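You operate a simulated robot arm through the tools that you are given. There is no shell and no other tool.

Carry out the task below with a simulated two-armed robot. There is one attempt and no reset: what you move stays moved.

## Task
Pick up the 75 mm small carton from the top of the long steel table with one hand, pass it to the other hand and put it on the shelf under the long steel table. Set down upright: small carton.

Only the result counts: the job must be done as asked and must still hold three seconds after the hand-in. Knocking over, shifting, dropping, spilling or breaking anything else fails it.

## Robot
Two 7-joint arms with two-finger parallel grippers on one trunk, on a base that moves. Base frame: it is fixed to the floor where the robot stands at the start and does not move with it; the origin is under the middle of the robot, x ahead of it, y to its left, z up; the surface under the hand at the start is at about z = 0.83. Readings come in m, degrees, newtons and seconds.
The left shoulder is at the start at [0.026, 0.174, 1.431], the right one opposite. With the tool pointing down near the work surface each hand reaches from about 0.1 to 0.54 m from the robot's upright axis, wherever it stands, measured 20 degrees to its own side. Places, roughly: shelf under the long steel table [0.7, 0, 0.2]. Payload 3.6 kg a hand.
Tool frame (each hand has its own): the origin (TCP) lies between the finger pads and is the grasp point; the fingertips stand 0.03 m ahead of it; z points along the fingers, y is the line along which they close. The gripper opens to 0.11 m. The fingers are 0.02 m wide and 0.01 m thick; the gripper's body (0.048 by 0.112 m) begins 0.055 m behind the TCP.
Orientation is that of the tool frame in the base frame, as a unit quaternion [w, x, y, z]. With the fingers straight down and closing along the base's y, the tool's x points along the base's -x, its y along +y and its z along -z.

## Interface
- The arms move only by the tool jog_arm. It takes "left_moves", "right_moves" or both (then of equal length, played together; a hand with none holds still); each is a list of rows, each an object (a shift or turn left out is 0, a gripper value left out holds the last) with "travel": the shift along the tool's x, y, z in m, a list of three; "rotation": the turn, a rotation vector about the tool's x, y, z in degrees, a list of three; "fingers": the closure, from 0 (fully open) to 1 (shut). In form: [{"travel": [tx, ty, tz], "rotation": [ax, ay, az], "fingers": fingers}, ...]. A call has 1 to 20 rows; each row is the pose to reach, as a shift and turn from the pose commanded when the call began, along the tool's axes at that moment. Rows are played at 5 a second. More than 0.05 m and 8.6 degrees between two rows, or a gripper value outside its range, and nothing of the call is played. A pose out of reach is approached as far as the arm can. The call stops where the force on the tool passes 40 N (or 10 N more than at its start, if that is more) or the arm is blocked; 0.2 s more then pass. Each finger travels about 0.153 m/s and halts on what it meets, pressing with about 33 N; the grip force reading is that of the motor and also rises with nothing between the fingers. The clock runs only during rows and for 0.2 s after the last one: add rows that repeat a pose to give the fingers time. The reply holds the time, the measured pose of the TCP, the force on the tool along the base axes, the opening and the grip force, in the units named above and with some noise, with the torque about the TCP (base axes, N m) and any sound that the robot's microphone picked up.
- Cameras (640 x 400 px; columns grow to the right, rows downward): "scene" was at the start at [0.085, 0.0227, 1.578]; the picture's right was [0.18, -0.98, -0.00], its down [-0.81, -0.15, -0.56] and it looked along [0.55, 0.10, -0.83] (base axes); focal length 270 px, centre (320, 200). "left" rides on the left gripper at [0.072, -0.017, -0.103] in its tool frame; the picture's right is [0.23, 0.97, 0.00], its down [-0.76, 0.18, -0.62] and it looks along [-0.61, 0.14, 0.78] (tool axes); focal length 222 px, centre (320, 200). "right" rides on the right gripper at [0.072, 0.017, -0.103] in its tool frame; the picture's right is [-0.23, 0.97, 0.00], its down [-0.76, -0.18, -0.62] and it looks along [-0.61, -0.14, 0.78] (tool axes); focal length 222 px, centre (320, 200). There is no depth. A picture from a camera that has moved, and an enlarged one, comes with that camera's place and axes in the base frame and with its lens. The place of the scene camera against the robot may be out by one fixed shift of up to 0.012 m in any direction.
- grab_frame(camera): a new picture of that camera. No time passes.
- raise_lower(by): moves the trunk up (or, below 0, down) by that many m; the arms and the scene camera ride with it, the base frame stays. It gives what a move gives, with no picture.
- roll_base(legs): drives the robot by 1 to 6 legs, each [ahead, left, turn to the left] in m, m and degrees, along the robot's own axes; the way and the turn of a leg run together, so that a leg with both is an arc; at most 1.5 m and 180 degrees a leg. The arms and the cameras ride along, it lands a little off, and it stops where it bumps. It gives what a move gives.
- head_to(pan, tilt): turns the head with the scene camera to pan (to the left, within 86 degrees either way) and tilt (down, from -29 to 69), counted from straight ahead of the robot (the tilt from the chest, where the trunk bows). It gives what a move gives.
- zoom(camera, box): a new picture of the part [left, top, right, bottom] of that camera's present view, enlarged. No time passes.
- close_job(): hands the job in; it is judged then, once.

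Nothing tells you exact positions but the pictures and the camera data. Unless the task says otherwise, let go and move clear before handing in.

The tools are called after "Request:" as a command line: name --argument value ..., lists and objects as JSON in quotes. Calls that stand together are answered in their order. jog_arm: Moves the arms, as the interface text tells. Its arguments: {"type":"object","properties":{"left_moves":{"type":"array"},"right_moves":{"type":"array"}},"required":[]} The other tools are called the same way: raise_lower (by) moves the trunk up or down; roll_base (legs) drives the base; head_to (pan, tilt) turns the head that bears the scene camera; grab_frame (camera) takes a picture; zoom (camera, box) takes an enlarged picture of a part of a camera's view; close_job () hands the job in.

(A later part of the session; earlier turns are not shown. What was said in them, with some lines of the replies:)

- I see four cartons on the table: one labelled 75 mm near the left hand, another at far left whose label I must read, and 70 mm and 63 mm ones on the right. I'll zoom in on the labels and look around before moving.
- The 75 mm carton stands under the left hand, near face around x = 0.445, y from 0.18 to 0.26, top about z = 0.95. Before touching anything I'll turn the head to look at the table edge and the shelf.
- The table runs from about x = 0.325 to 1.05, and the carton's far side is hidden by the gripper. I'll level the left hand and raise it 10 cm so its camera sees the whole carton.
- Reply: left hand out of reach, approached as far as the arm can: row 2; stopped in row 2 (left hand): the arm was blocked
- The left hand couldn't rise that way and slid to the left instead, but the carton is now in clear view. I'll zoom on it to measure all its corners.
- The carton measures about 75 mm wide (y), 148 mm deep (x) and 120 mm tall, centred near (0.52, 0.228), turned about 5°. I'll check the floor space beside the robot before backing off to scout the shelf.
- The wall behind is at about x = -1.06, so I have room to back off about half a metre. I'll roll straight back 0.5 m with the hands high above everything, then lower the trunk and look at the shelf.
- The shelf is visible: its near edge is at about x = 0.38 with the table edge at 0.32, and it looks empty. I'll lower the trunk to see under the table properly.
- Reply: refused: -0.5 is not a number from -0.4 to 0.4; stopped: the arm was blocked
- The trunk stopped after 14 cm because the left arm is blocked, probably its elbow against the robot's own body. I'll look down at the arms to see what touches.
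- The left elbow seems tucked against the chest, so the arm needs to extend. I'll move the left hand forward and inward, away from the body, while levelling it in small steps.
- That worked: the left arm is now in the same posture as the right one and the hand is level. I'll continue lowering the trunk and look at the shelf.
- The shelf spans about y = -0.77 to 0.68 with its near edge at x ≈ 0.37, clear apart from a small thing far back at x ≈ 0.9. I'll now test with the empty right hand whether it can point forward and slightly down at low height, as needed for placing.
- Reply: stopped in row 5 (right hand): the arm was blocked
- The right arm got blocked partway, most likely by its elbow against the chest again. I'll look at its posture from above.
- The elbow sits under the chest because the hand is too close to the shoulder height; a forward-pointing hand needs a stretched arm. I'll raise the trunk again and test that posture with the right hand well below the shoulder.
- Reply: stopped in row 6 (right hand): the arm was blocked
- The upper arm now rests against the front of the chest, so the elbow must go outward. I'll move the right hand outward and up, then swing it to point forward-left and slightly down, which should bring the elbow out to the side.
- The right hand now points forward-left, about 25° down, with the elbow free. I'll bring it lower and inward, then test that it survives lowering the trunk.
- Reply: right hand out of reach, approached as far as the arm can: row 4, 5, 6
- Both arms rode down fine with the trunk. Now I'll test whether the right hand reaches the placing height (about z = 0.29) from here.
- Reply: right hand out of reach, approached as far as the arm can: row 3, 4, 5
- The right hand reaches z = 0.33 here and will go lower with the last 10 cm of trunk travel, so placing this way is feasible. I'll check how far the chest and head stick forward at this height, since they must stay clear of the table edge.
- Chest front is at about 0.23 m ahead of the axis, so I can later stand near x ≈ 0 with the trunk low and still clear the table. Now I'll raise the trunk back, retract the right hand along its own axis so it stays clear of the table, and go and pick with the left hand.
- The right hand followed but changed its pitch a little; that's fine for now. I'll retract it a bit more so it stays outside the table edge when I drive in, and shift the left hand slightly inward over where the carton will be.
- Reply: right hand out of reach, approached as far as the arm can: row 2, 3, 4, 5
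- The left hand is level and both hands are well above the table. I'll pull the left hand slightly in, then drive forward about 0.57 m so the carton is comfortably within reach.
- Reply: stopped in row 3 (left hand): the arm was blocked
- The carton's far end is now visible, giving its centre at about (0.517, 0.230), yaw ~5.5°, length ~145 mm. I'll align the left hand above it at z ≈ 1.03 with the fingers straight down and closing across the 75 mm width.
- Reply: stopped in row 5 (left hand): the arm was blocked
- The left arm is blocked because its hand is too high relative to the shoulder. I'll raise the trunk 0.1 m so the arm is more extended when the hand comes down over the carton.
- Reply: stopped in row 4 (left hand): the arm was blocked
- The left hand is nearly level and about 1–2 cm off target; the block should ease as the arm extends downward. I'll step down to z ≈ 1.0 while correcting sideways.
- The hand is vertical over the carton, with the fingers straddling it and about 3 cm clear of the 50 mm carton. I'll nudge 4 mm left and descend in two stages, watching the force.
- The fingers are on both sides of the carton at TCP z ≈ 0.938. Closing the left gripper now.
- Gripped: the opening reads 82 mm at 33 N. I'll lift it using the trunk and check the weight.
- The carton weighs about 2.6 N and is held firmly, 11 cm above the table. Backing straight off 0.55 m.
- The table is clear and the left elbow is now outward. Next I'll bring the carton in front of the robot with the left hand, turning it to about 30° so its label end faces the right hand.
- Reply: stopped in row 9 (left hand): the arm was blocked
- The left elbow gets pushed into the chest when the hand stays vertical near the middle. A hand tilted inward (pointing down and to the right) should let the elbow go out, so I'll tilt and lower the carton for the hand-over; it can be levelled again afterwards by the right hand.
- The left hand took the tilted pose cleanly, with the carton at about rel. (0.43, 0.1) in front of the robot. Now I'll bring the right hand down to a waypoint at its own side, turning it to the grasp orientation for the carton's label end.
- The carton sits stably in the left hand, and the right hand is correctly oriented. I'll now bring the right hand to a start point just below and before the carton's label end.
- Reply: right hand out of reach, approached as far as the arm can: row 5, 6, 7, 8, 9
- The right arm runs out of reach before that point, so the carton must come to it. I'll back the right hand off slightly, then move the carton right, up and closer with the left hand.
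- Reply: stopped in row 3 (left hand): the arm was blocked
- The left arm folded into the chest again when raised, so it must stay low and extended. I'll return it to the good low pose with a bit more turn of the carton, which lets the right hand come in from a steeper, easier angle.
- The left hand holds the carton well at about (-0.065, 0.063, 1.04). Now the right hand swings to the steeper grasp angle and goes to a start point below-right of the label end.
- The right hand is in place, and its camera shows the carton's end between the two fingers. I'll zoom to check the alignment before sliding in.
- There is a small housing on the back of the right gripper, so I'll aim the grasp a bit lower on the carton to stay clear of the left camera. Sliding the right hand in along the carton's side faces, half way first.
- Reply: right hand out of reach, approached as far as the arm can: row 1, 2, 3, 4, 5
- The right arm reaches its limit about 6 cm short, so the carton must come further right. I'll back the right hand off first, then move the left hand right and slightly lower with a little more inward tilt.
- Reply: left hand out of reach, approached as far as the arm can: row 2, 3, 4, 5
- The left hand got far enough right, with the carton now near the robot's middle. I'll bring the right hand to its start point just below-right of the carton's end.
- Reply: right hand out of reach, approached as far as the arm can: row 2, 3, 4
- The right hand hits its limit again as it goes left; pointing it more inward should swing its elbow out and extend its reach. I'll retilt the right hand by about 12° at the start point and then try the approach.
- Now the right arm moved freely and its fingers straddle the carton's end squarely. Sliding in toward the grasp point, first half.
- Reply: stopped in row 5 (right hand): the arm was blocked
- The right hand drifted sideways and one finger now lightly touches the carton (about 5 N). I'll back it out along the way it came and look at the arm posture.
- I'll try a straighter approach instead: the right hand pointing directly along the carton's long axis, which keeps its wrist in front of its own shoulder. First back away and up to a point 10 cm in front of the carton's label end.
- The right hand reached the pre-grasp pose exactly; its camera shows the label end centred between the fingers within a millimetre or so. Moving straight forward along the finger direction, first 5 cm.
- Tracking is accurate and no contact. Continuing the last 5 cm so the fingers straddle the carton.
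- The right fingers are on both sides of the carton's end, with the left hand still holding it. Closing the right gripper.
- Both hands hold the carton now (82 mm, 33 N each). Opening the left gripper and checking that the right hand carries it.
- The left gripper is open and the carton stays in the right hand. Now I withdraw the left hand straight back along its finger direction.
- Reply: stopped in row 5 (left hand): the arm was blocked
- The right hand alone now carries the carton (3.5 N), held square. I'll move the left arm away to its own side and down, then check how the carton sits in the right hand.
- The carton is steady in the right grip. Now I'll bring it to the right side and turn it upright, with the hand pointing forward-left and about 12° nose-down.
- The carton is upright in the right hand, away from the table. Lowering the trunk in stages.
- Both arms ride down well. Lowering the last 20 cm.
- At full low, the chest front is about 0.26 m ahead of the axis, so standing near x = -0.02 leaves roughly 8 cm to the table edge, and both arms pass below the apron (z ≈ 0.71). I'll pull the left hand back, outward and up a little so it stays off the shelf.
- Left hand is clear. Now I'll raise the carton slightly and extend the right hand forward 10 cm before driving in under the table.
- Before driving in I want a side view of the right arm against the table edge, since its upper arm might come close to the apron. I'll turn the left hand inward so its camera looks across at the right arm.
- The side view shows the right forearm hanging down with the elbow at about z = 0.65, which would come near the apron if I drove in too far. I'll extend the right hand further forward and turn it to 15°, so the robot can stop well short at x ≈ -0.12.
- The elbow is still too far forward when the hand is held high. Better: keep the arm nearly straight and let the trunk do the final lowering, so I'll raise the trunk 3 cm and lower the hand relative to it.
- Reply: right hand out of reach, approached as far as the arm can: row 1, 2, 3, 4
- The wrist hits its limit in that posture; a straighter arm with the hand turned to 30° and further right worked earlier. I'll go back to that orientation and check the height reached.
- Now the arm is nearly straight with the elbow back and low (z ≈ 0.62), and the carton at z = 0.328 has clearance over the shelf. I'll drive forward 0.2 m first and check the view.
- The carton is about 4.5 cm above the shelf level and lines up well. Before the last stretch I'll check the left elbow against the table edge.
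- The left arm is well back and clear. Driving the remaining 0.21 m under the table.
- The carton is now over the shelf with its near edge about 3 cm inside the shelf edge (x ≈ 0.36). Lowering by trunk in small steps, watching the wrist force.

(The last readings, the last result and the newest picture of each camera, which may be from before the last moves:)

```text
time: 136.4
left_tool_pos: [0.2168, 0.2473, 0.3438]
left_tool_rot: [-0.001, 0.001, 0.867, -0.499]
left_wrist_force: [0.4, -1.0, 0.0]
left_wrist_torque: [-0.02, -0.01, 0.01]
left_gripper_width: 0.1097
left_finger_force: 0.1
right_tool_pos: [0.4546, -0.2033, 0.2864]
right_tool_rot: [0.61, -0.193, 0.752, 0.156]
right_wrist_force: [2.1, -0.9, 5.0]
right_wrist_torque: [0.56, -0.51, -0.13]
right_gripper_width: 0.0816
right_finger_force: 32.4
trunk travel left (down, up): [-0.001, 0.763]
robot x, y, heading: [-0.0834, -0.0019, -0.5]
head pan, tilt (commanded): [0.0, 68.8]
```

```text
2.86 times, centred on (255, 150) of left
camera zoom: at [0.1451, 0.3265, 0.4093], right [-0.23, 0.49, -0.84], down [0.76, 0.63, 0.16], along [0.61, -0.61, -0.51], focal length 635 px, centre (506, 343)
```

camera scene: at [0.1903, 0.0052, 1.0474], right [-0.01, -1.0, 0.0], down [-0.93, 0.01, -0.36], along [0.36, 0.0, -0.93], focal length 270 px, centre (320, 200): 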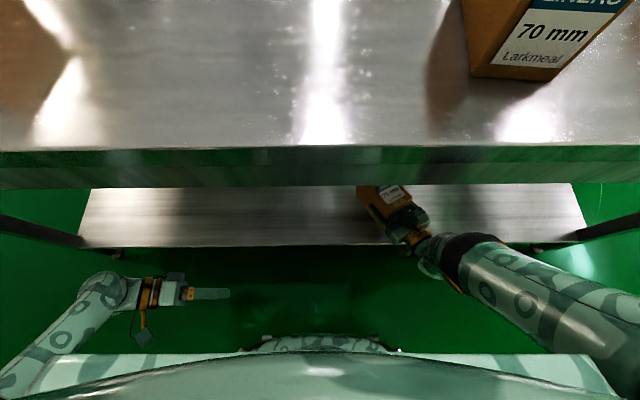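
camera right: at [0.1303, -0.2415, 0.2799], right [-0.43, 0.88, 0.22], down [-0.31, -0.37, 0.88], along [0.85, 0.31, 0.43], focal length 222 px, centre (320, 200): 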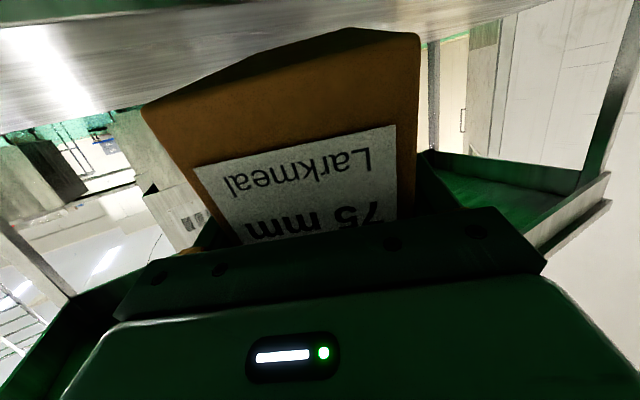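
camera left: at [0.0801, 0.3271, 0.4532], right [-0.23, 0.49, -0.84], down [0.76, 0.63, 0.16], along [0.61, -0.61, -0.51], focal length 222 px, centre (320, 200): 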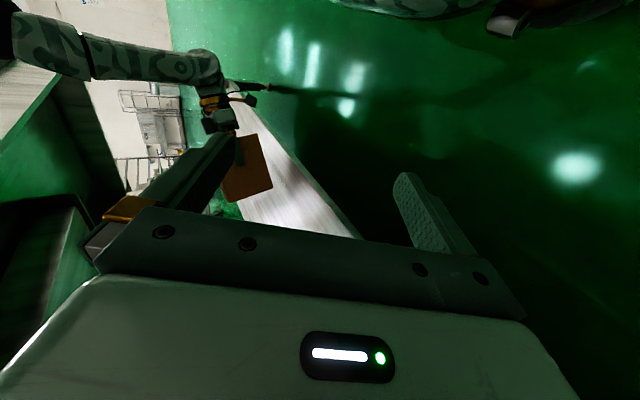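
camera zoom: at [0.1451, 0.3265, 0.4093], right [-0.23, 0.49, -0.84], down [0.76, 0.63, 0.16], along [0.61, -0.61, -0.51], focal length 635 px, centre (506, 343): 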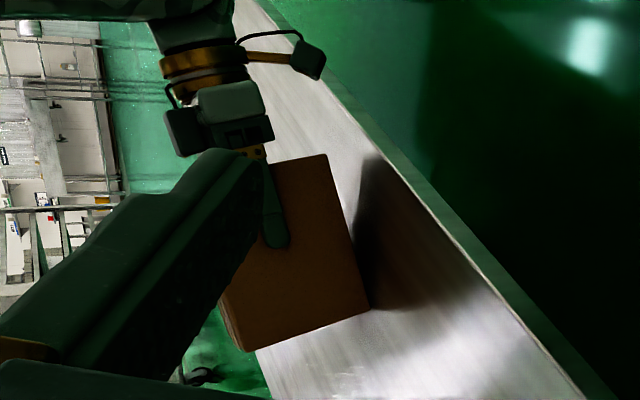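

The far bottom edge has touched the shelf (force changed by about 8 N at z = 0.286, as expected for a shelf at 0.20). I'll open the right gripper gently so the near end settles down.

Request:
jog_arm --right_moves '[{"fingers": 0.26}, {"fingers": 0.25}, {"fingers": 0.24}, {"fingers": 0.22}, {"fingers": 0.18}, {"fingers": 0.1}, {"fingers": 0.0}, {"fingers": 0.0}]'

Request:
zoom --camera "left" --box '[180, 80, 330, 220]'

Request:
grab_frame --camera "right"

```text
time: 138.2
left_tool_pos: [0.2165, 0.2468, 0.3423]
left_tool_rot: [0.0, 0.0, 0.866, -0.5]
left_wrist_force: [-1.1, 0.0, -0.7]
left_wrist_torque: [-0.02, 0.02, -0.01]
left_gripper_width: 0.1099
left_finger_force: 0.0
right_tool_pos: [0.4536, -0.2038, 0.2846]
right_tool_rot: [0.608, -0.194, 0.754, 0.156]
right_wrist_force: [-0.1, -0.5, 0.4]
right_wrist_torque: [0.01, 0.02, -0.04]
right_gripper_width: 0.1101
right_finger_force: 0.1
trunk travel left (down, up): [-0.001, 0.763]
robot x, y, heading: [-0.0849, 0.0022, -0.7]
head pan, tilt (commanded): [0.0, 68.8]
```

```text
2.86 times, centred on (255, 150) of left
camera zoom: at [0.1452, 0.3264, 0.4092], right [-0.23, 0.49, -0.84], down [0.76, 0.63, 0.16], along [0.61, -0.61, -0.51], focal length 635 px, centre (506, 343)
```

zoom: 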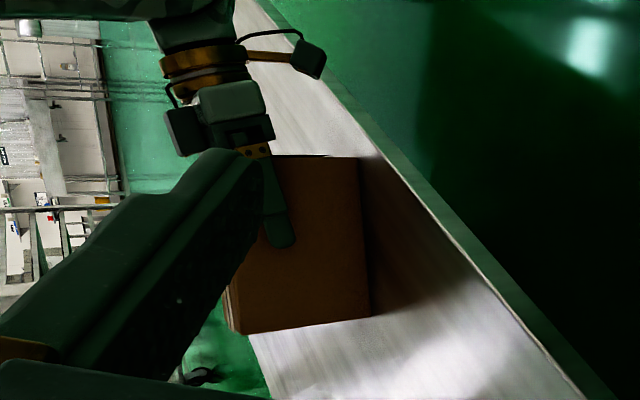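

```text
taken
camera right: at [0.3444, -0.2446, 0.236], right [-0.43, 0.88, 0.22], down [-0.31, -0.37, 0.88], along [0.85, 0.31, 0.43], focal length 222 px, centre (320, 200)
```

right: 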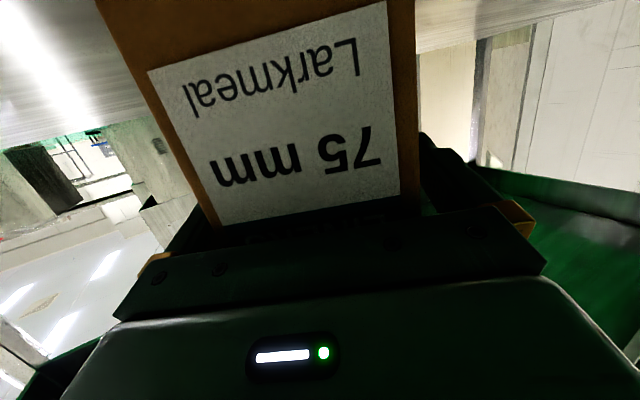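

The carton has settled flat on the shelf and is centred between the open fingers. I'll back the hand straight out along its own axis by driving diagonally backward, half first.

Request:
roll_base --legs '[[-0.044, -0.0245, 0]]'

Request:
grab_frame --camera "right"

Request:
zoom --camera "left" --box '[180, 80, 330, 220]'

```text
time: 139.1
left_tool_pos: [0.1729, 0.2223, 0.3429]
left_tool_rot: [-0.001, 0.001, 0.866, -0.501]
left_wrist_force: [-0.9, 0.4, 0.4]
left_wrist_torque: [0.0, 0.0, -0.01]
left_gripper_width: 0.1097
left_finger_force: 0.1
right_tool_pos: [0.4087, -0.2277, 0.2864]
right_tool_rot: [0.608, -0.194, 0.754, 0.156]
right_wrist_force: [0.5, 0.0, -0.5]
right_wrist_torque: [0.0, -0.02, 0.0]
right_gripper_width: 0.1098
right_finger_force: 0.0
trunk travel left (down, up): [-0.001, 0.763]
robot x, y, heading: [-0.1304, -0.0259, -0.8]
head pan, tilt (commanded): [0.0, 68.8]
```

```text
taken
camera right: at [0.3, -0.2685, 0.236], right [-0.43, 0.88, 0.22], down [-0.31, -0.37, 0.88], along [0.85, 0.31, 0.43], focal length 222 px, centre (320, 200)
```

right: 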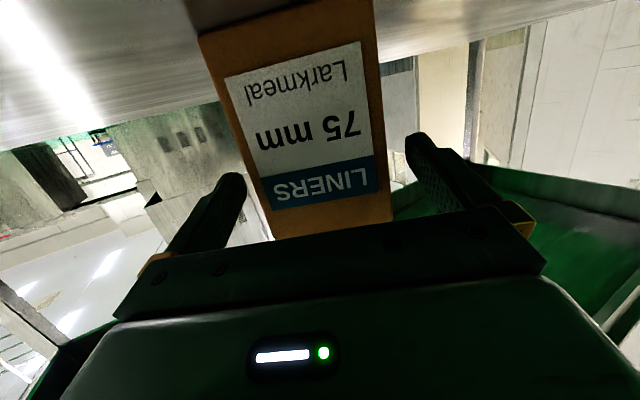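

```text
2.86 times, centred on (255, 150) of left
camera zoom: at [0.101, 0.3026, 0.4092], right [-0.23, 0.49, -0.84], down [0.76, 0.63, 0.16], along [0.61, -0.61, -0.51], focal length 635 px, centre (506, 343)
```

zoom: 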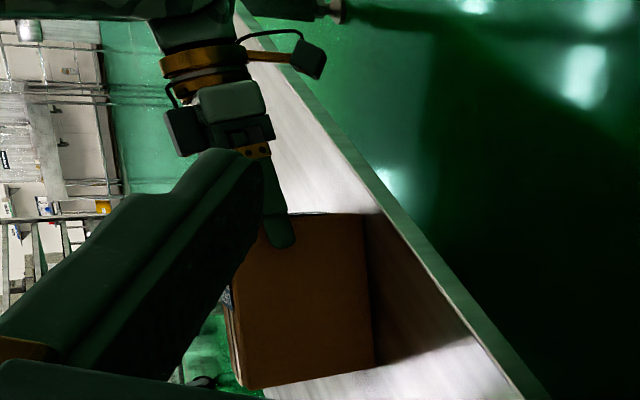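

It slides out cleanly and the carton stands still. Continuing out along the same direction.

Request:
roll_base --legs '[[-0.07, -0.039, 0]]'

Request:
grab_frame --camera "right"

Request:
grab_frame --camera "scene"

```text
time: 140.2
left_tool_pos: [0.1029, 0.1846, 0.3434]
left_tool_rot: [-0.001, 0.002, 0.866, -0.5]
left_wrist_force: [0.2, 0.4, 0.7]
left_wrist_torque: [-0.02, 0.0, -0.04]
left_gripper_width: 0.1099
left_finger_force: 0.1
right_tool_pos: [0.3368, -0.2672, 0.2856]
right_tool_rot: [0.609, -0.193, 0.753, 0.156]
right_wrist_force: [-0.2, -0.1, -0.3]
right_wrist_torque: [0.0, 0.0, -0.02]
right_gripper_width: 0.1102
right_finger_force: 0.1
trunk travel left (down, up): [-0.001, 0.763]
robot x, y, heading: [-0.2012, -0.0651, -0.7]
head pan, tilt (commanded): [0.0, 68.8]
```

```text
taken
camera right: at [0.2282, -0.3082, 0.236], right [-0.43, 0.88, 0.22], down [-0.31, -0.37, 0.88], along [0.85, 0.3, 0.43], focal length 222 px, centre (320, 200)
```

right: 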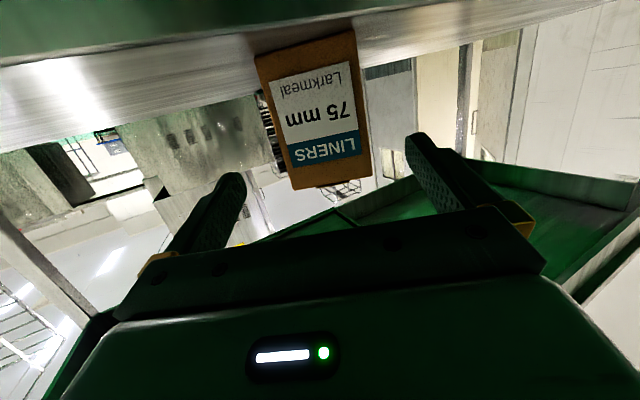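

```text
taken
camera scene: at [0.1021, -0.0584, 0.9998], right [-0.01, -1.0, 0.0], down [-0.93, 0.01, -0.36], along [0.36, 0.0, -0.93], focal length 270 px, centre (320, 200)
```

scene: 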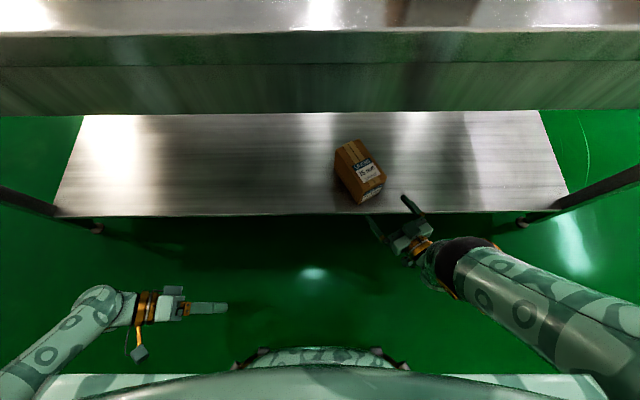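

The carton stands upright on the shelf and the fingers are clear. I'll back the robot straight off to move both hands well away.

Request:
roll_base --legs '[[-0.25, 0, 0]]'

Request:
head_to --pan 0 --tilt 45

Request:
grab_frame --camera "scene"

Request:
grab_frame --camera "right"

```text
time: 142.0
left_tool_pos: [-0.1452, 0.1864, 0.3426]
left_tool_rot: [-0.001, 0.002, 0.866, -0.5]
left_wrist_force: [0.4, 0.0, 0.0]
left_wrist_torque: [-0.01, -0.01, 0.01]
left_gripper_width: 0.1103
left_finger_force: 0.0
right_tool_pos: [0.0879, -0.2645, 0.2844]
right_tool_rot: [0.609, -0.192, 0.754, 0.155]
right_wrist_force: [0.3, -0.5, 0.1]
right_wrist_torque: [-0.01, -0.01, 0.0]
right_gripper_width: 0.1097
right_finger_force: 0.2
trunk travel left (down, up): [-0.001, 0.763]
robot x, y, heading: [-0.4484, -0.0651, -1.0]
head pan, tilt (commanded): [0.0, 68.8]
```

```text
time: 142.8
left_tool_pos: [-0.1438, 0.1864, 0.3429]
left_tool_rot: [0.0, 0.002, 0.866, -0.5]
left_wrist_force: [0.1, 0.3, 0.9]
left_wrist_torque: [0.01, 0.01, 0.03]
left_gripper_width: 0.1102
left_finger_force: 0.0
right_tool_pos: [0.0898, -0.2651, 0.2845]
right_tool_rot: [0.609, -0.192, 0.754, 0.154]
right_wrist_force: [0.3, 0.0, -0.4]
right_wrist_torque: [0.0, 0.01, 0.01]
right_gripper_width: 0.1101
right_finger_force: 0.1
trunk travel left (down, up): [-0.001, 0.763]
robot x, y, heading: [-0.4512, -0.0621, -1.0]
head pan, tilt (commanded): [0.0, 45.0]
```

```text
taken
camera scene: at [-0.1209, -0.0561, 1.0286], right [-0.02, -1.0, 0.0], down [-0.71, 0.01, -0.71], along [0.71, -0.01, -0.71], focal length 270 px, centre (320, 200)
```

scene: 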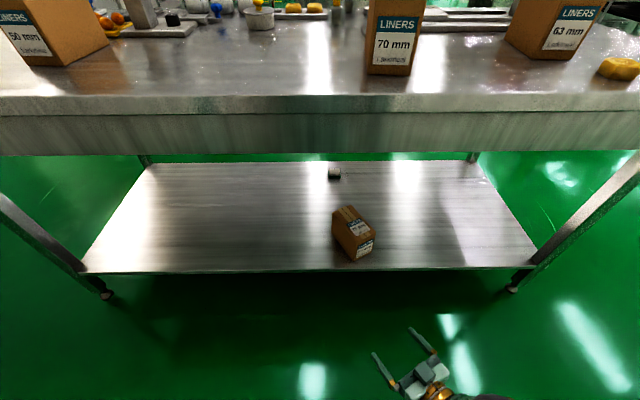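

```text
taken
camera right: at [-0.0208, -0.3059, 0.236], right [-0.42, 0.88, 0.22], down [-0.31, -0.37, 0.88], along [0.85, 0.3, 0.43], focal length 222 px, centre (320, 200)
```

right: 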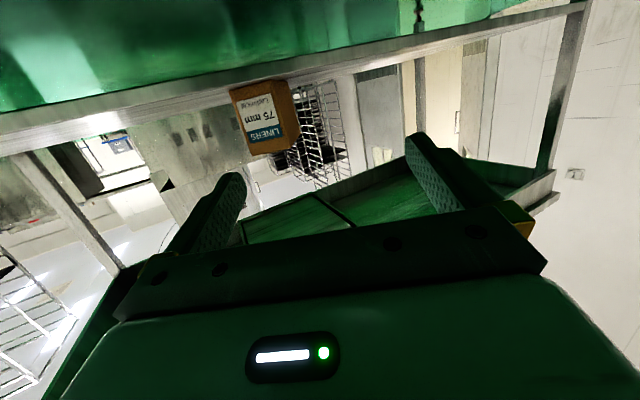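

The carton stands on the shelf and everything on the table looks untouched. One last close look before handing in.

Request:
zoom --camera "scene" --box '[290, 160, 410, 290]'

Request:
zoom --camera "scene" --box '[0, 0, 640, 160]'

```text
3.08 times, centred on (350, 225) of scene
camera zoom: at [-0.1209, -0.0561, 1.0286], right [-0.02, -1.0, 0.0], down [-0.71, 0.01, -0.71], along [0.71, -0.01, -0.71], focal length 832 px, centre (228, 123)
```

zoom: 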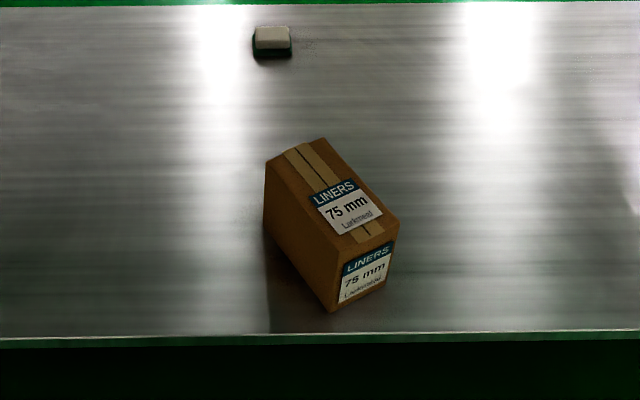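

```text
1.00 times, centred on (320, 80) of scene (not enlarged: the box is as wide or as high as the picture)
camera zoom: at [-0.1209, -0.0561, 1.0286], right [-0.02, -1.0, 0.0], down [-0.71, 0.01, -0.71], along [0.71, -0.01, -0.71], focal length 270 px, centre (320, 320)
```

zoom: 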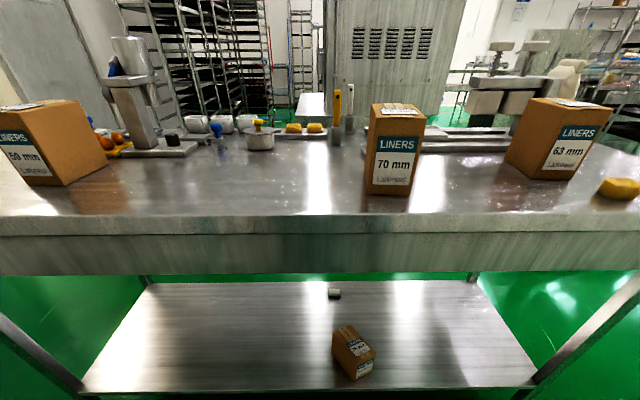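

The 75 mm carton stands upright and flat on the shelf, fully inside its edge. Both hands are empty and clear, and the other items are undisturbed, so I'm handing in.

Request:
close_job

```text
The job is handed in.
```

The 75 mm carton is standing upright on the shelf under the long steel table, about 3 cm in from the front edge.

The left hand picked it up from the tabletop and passed it in the air to the right hand, which set it on the shelf. While I was lining up the pass, one right finger briefly touched the carton with about 5 N. I backed off and approached again without harm.

When the far edge had touched the shelf and I opened the gripper, the near end dropped about 3 cm and settled flat. In the last picture, the other cartons and items looked undisturbed, and both hands were empty and clear. I handed the job in, but no verdict has come back.
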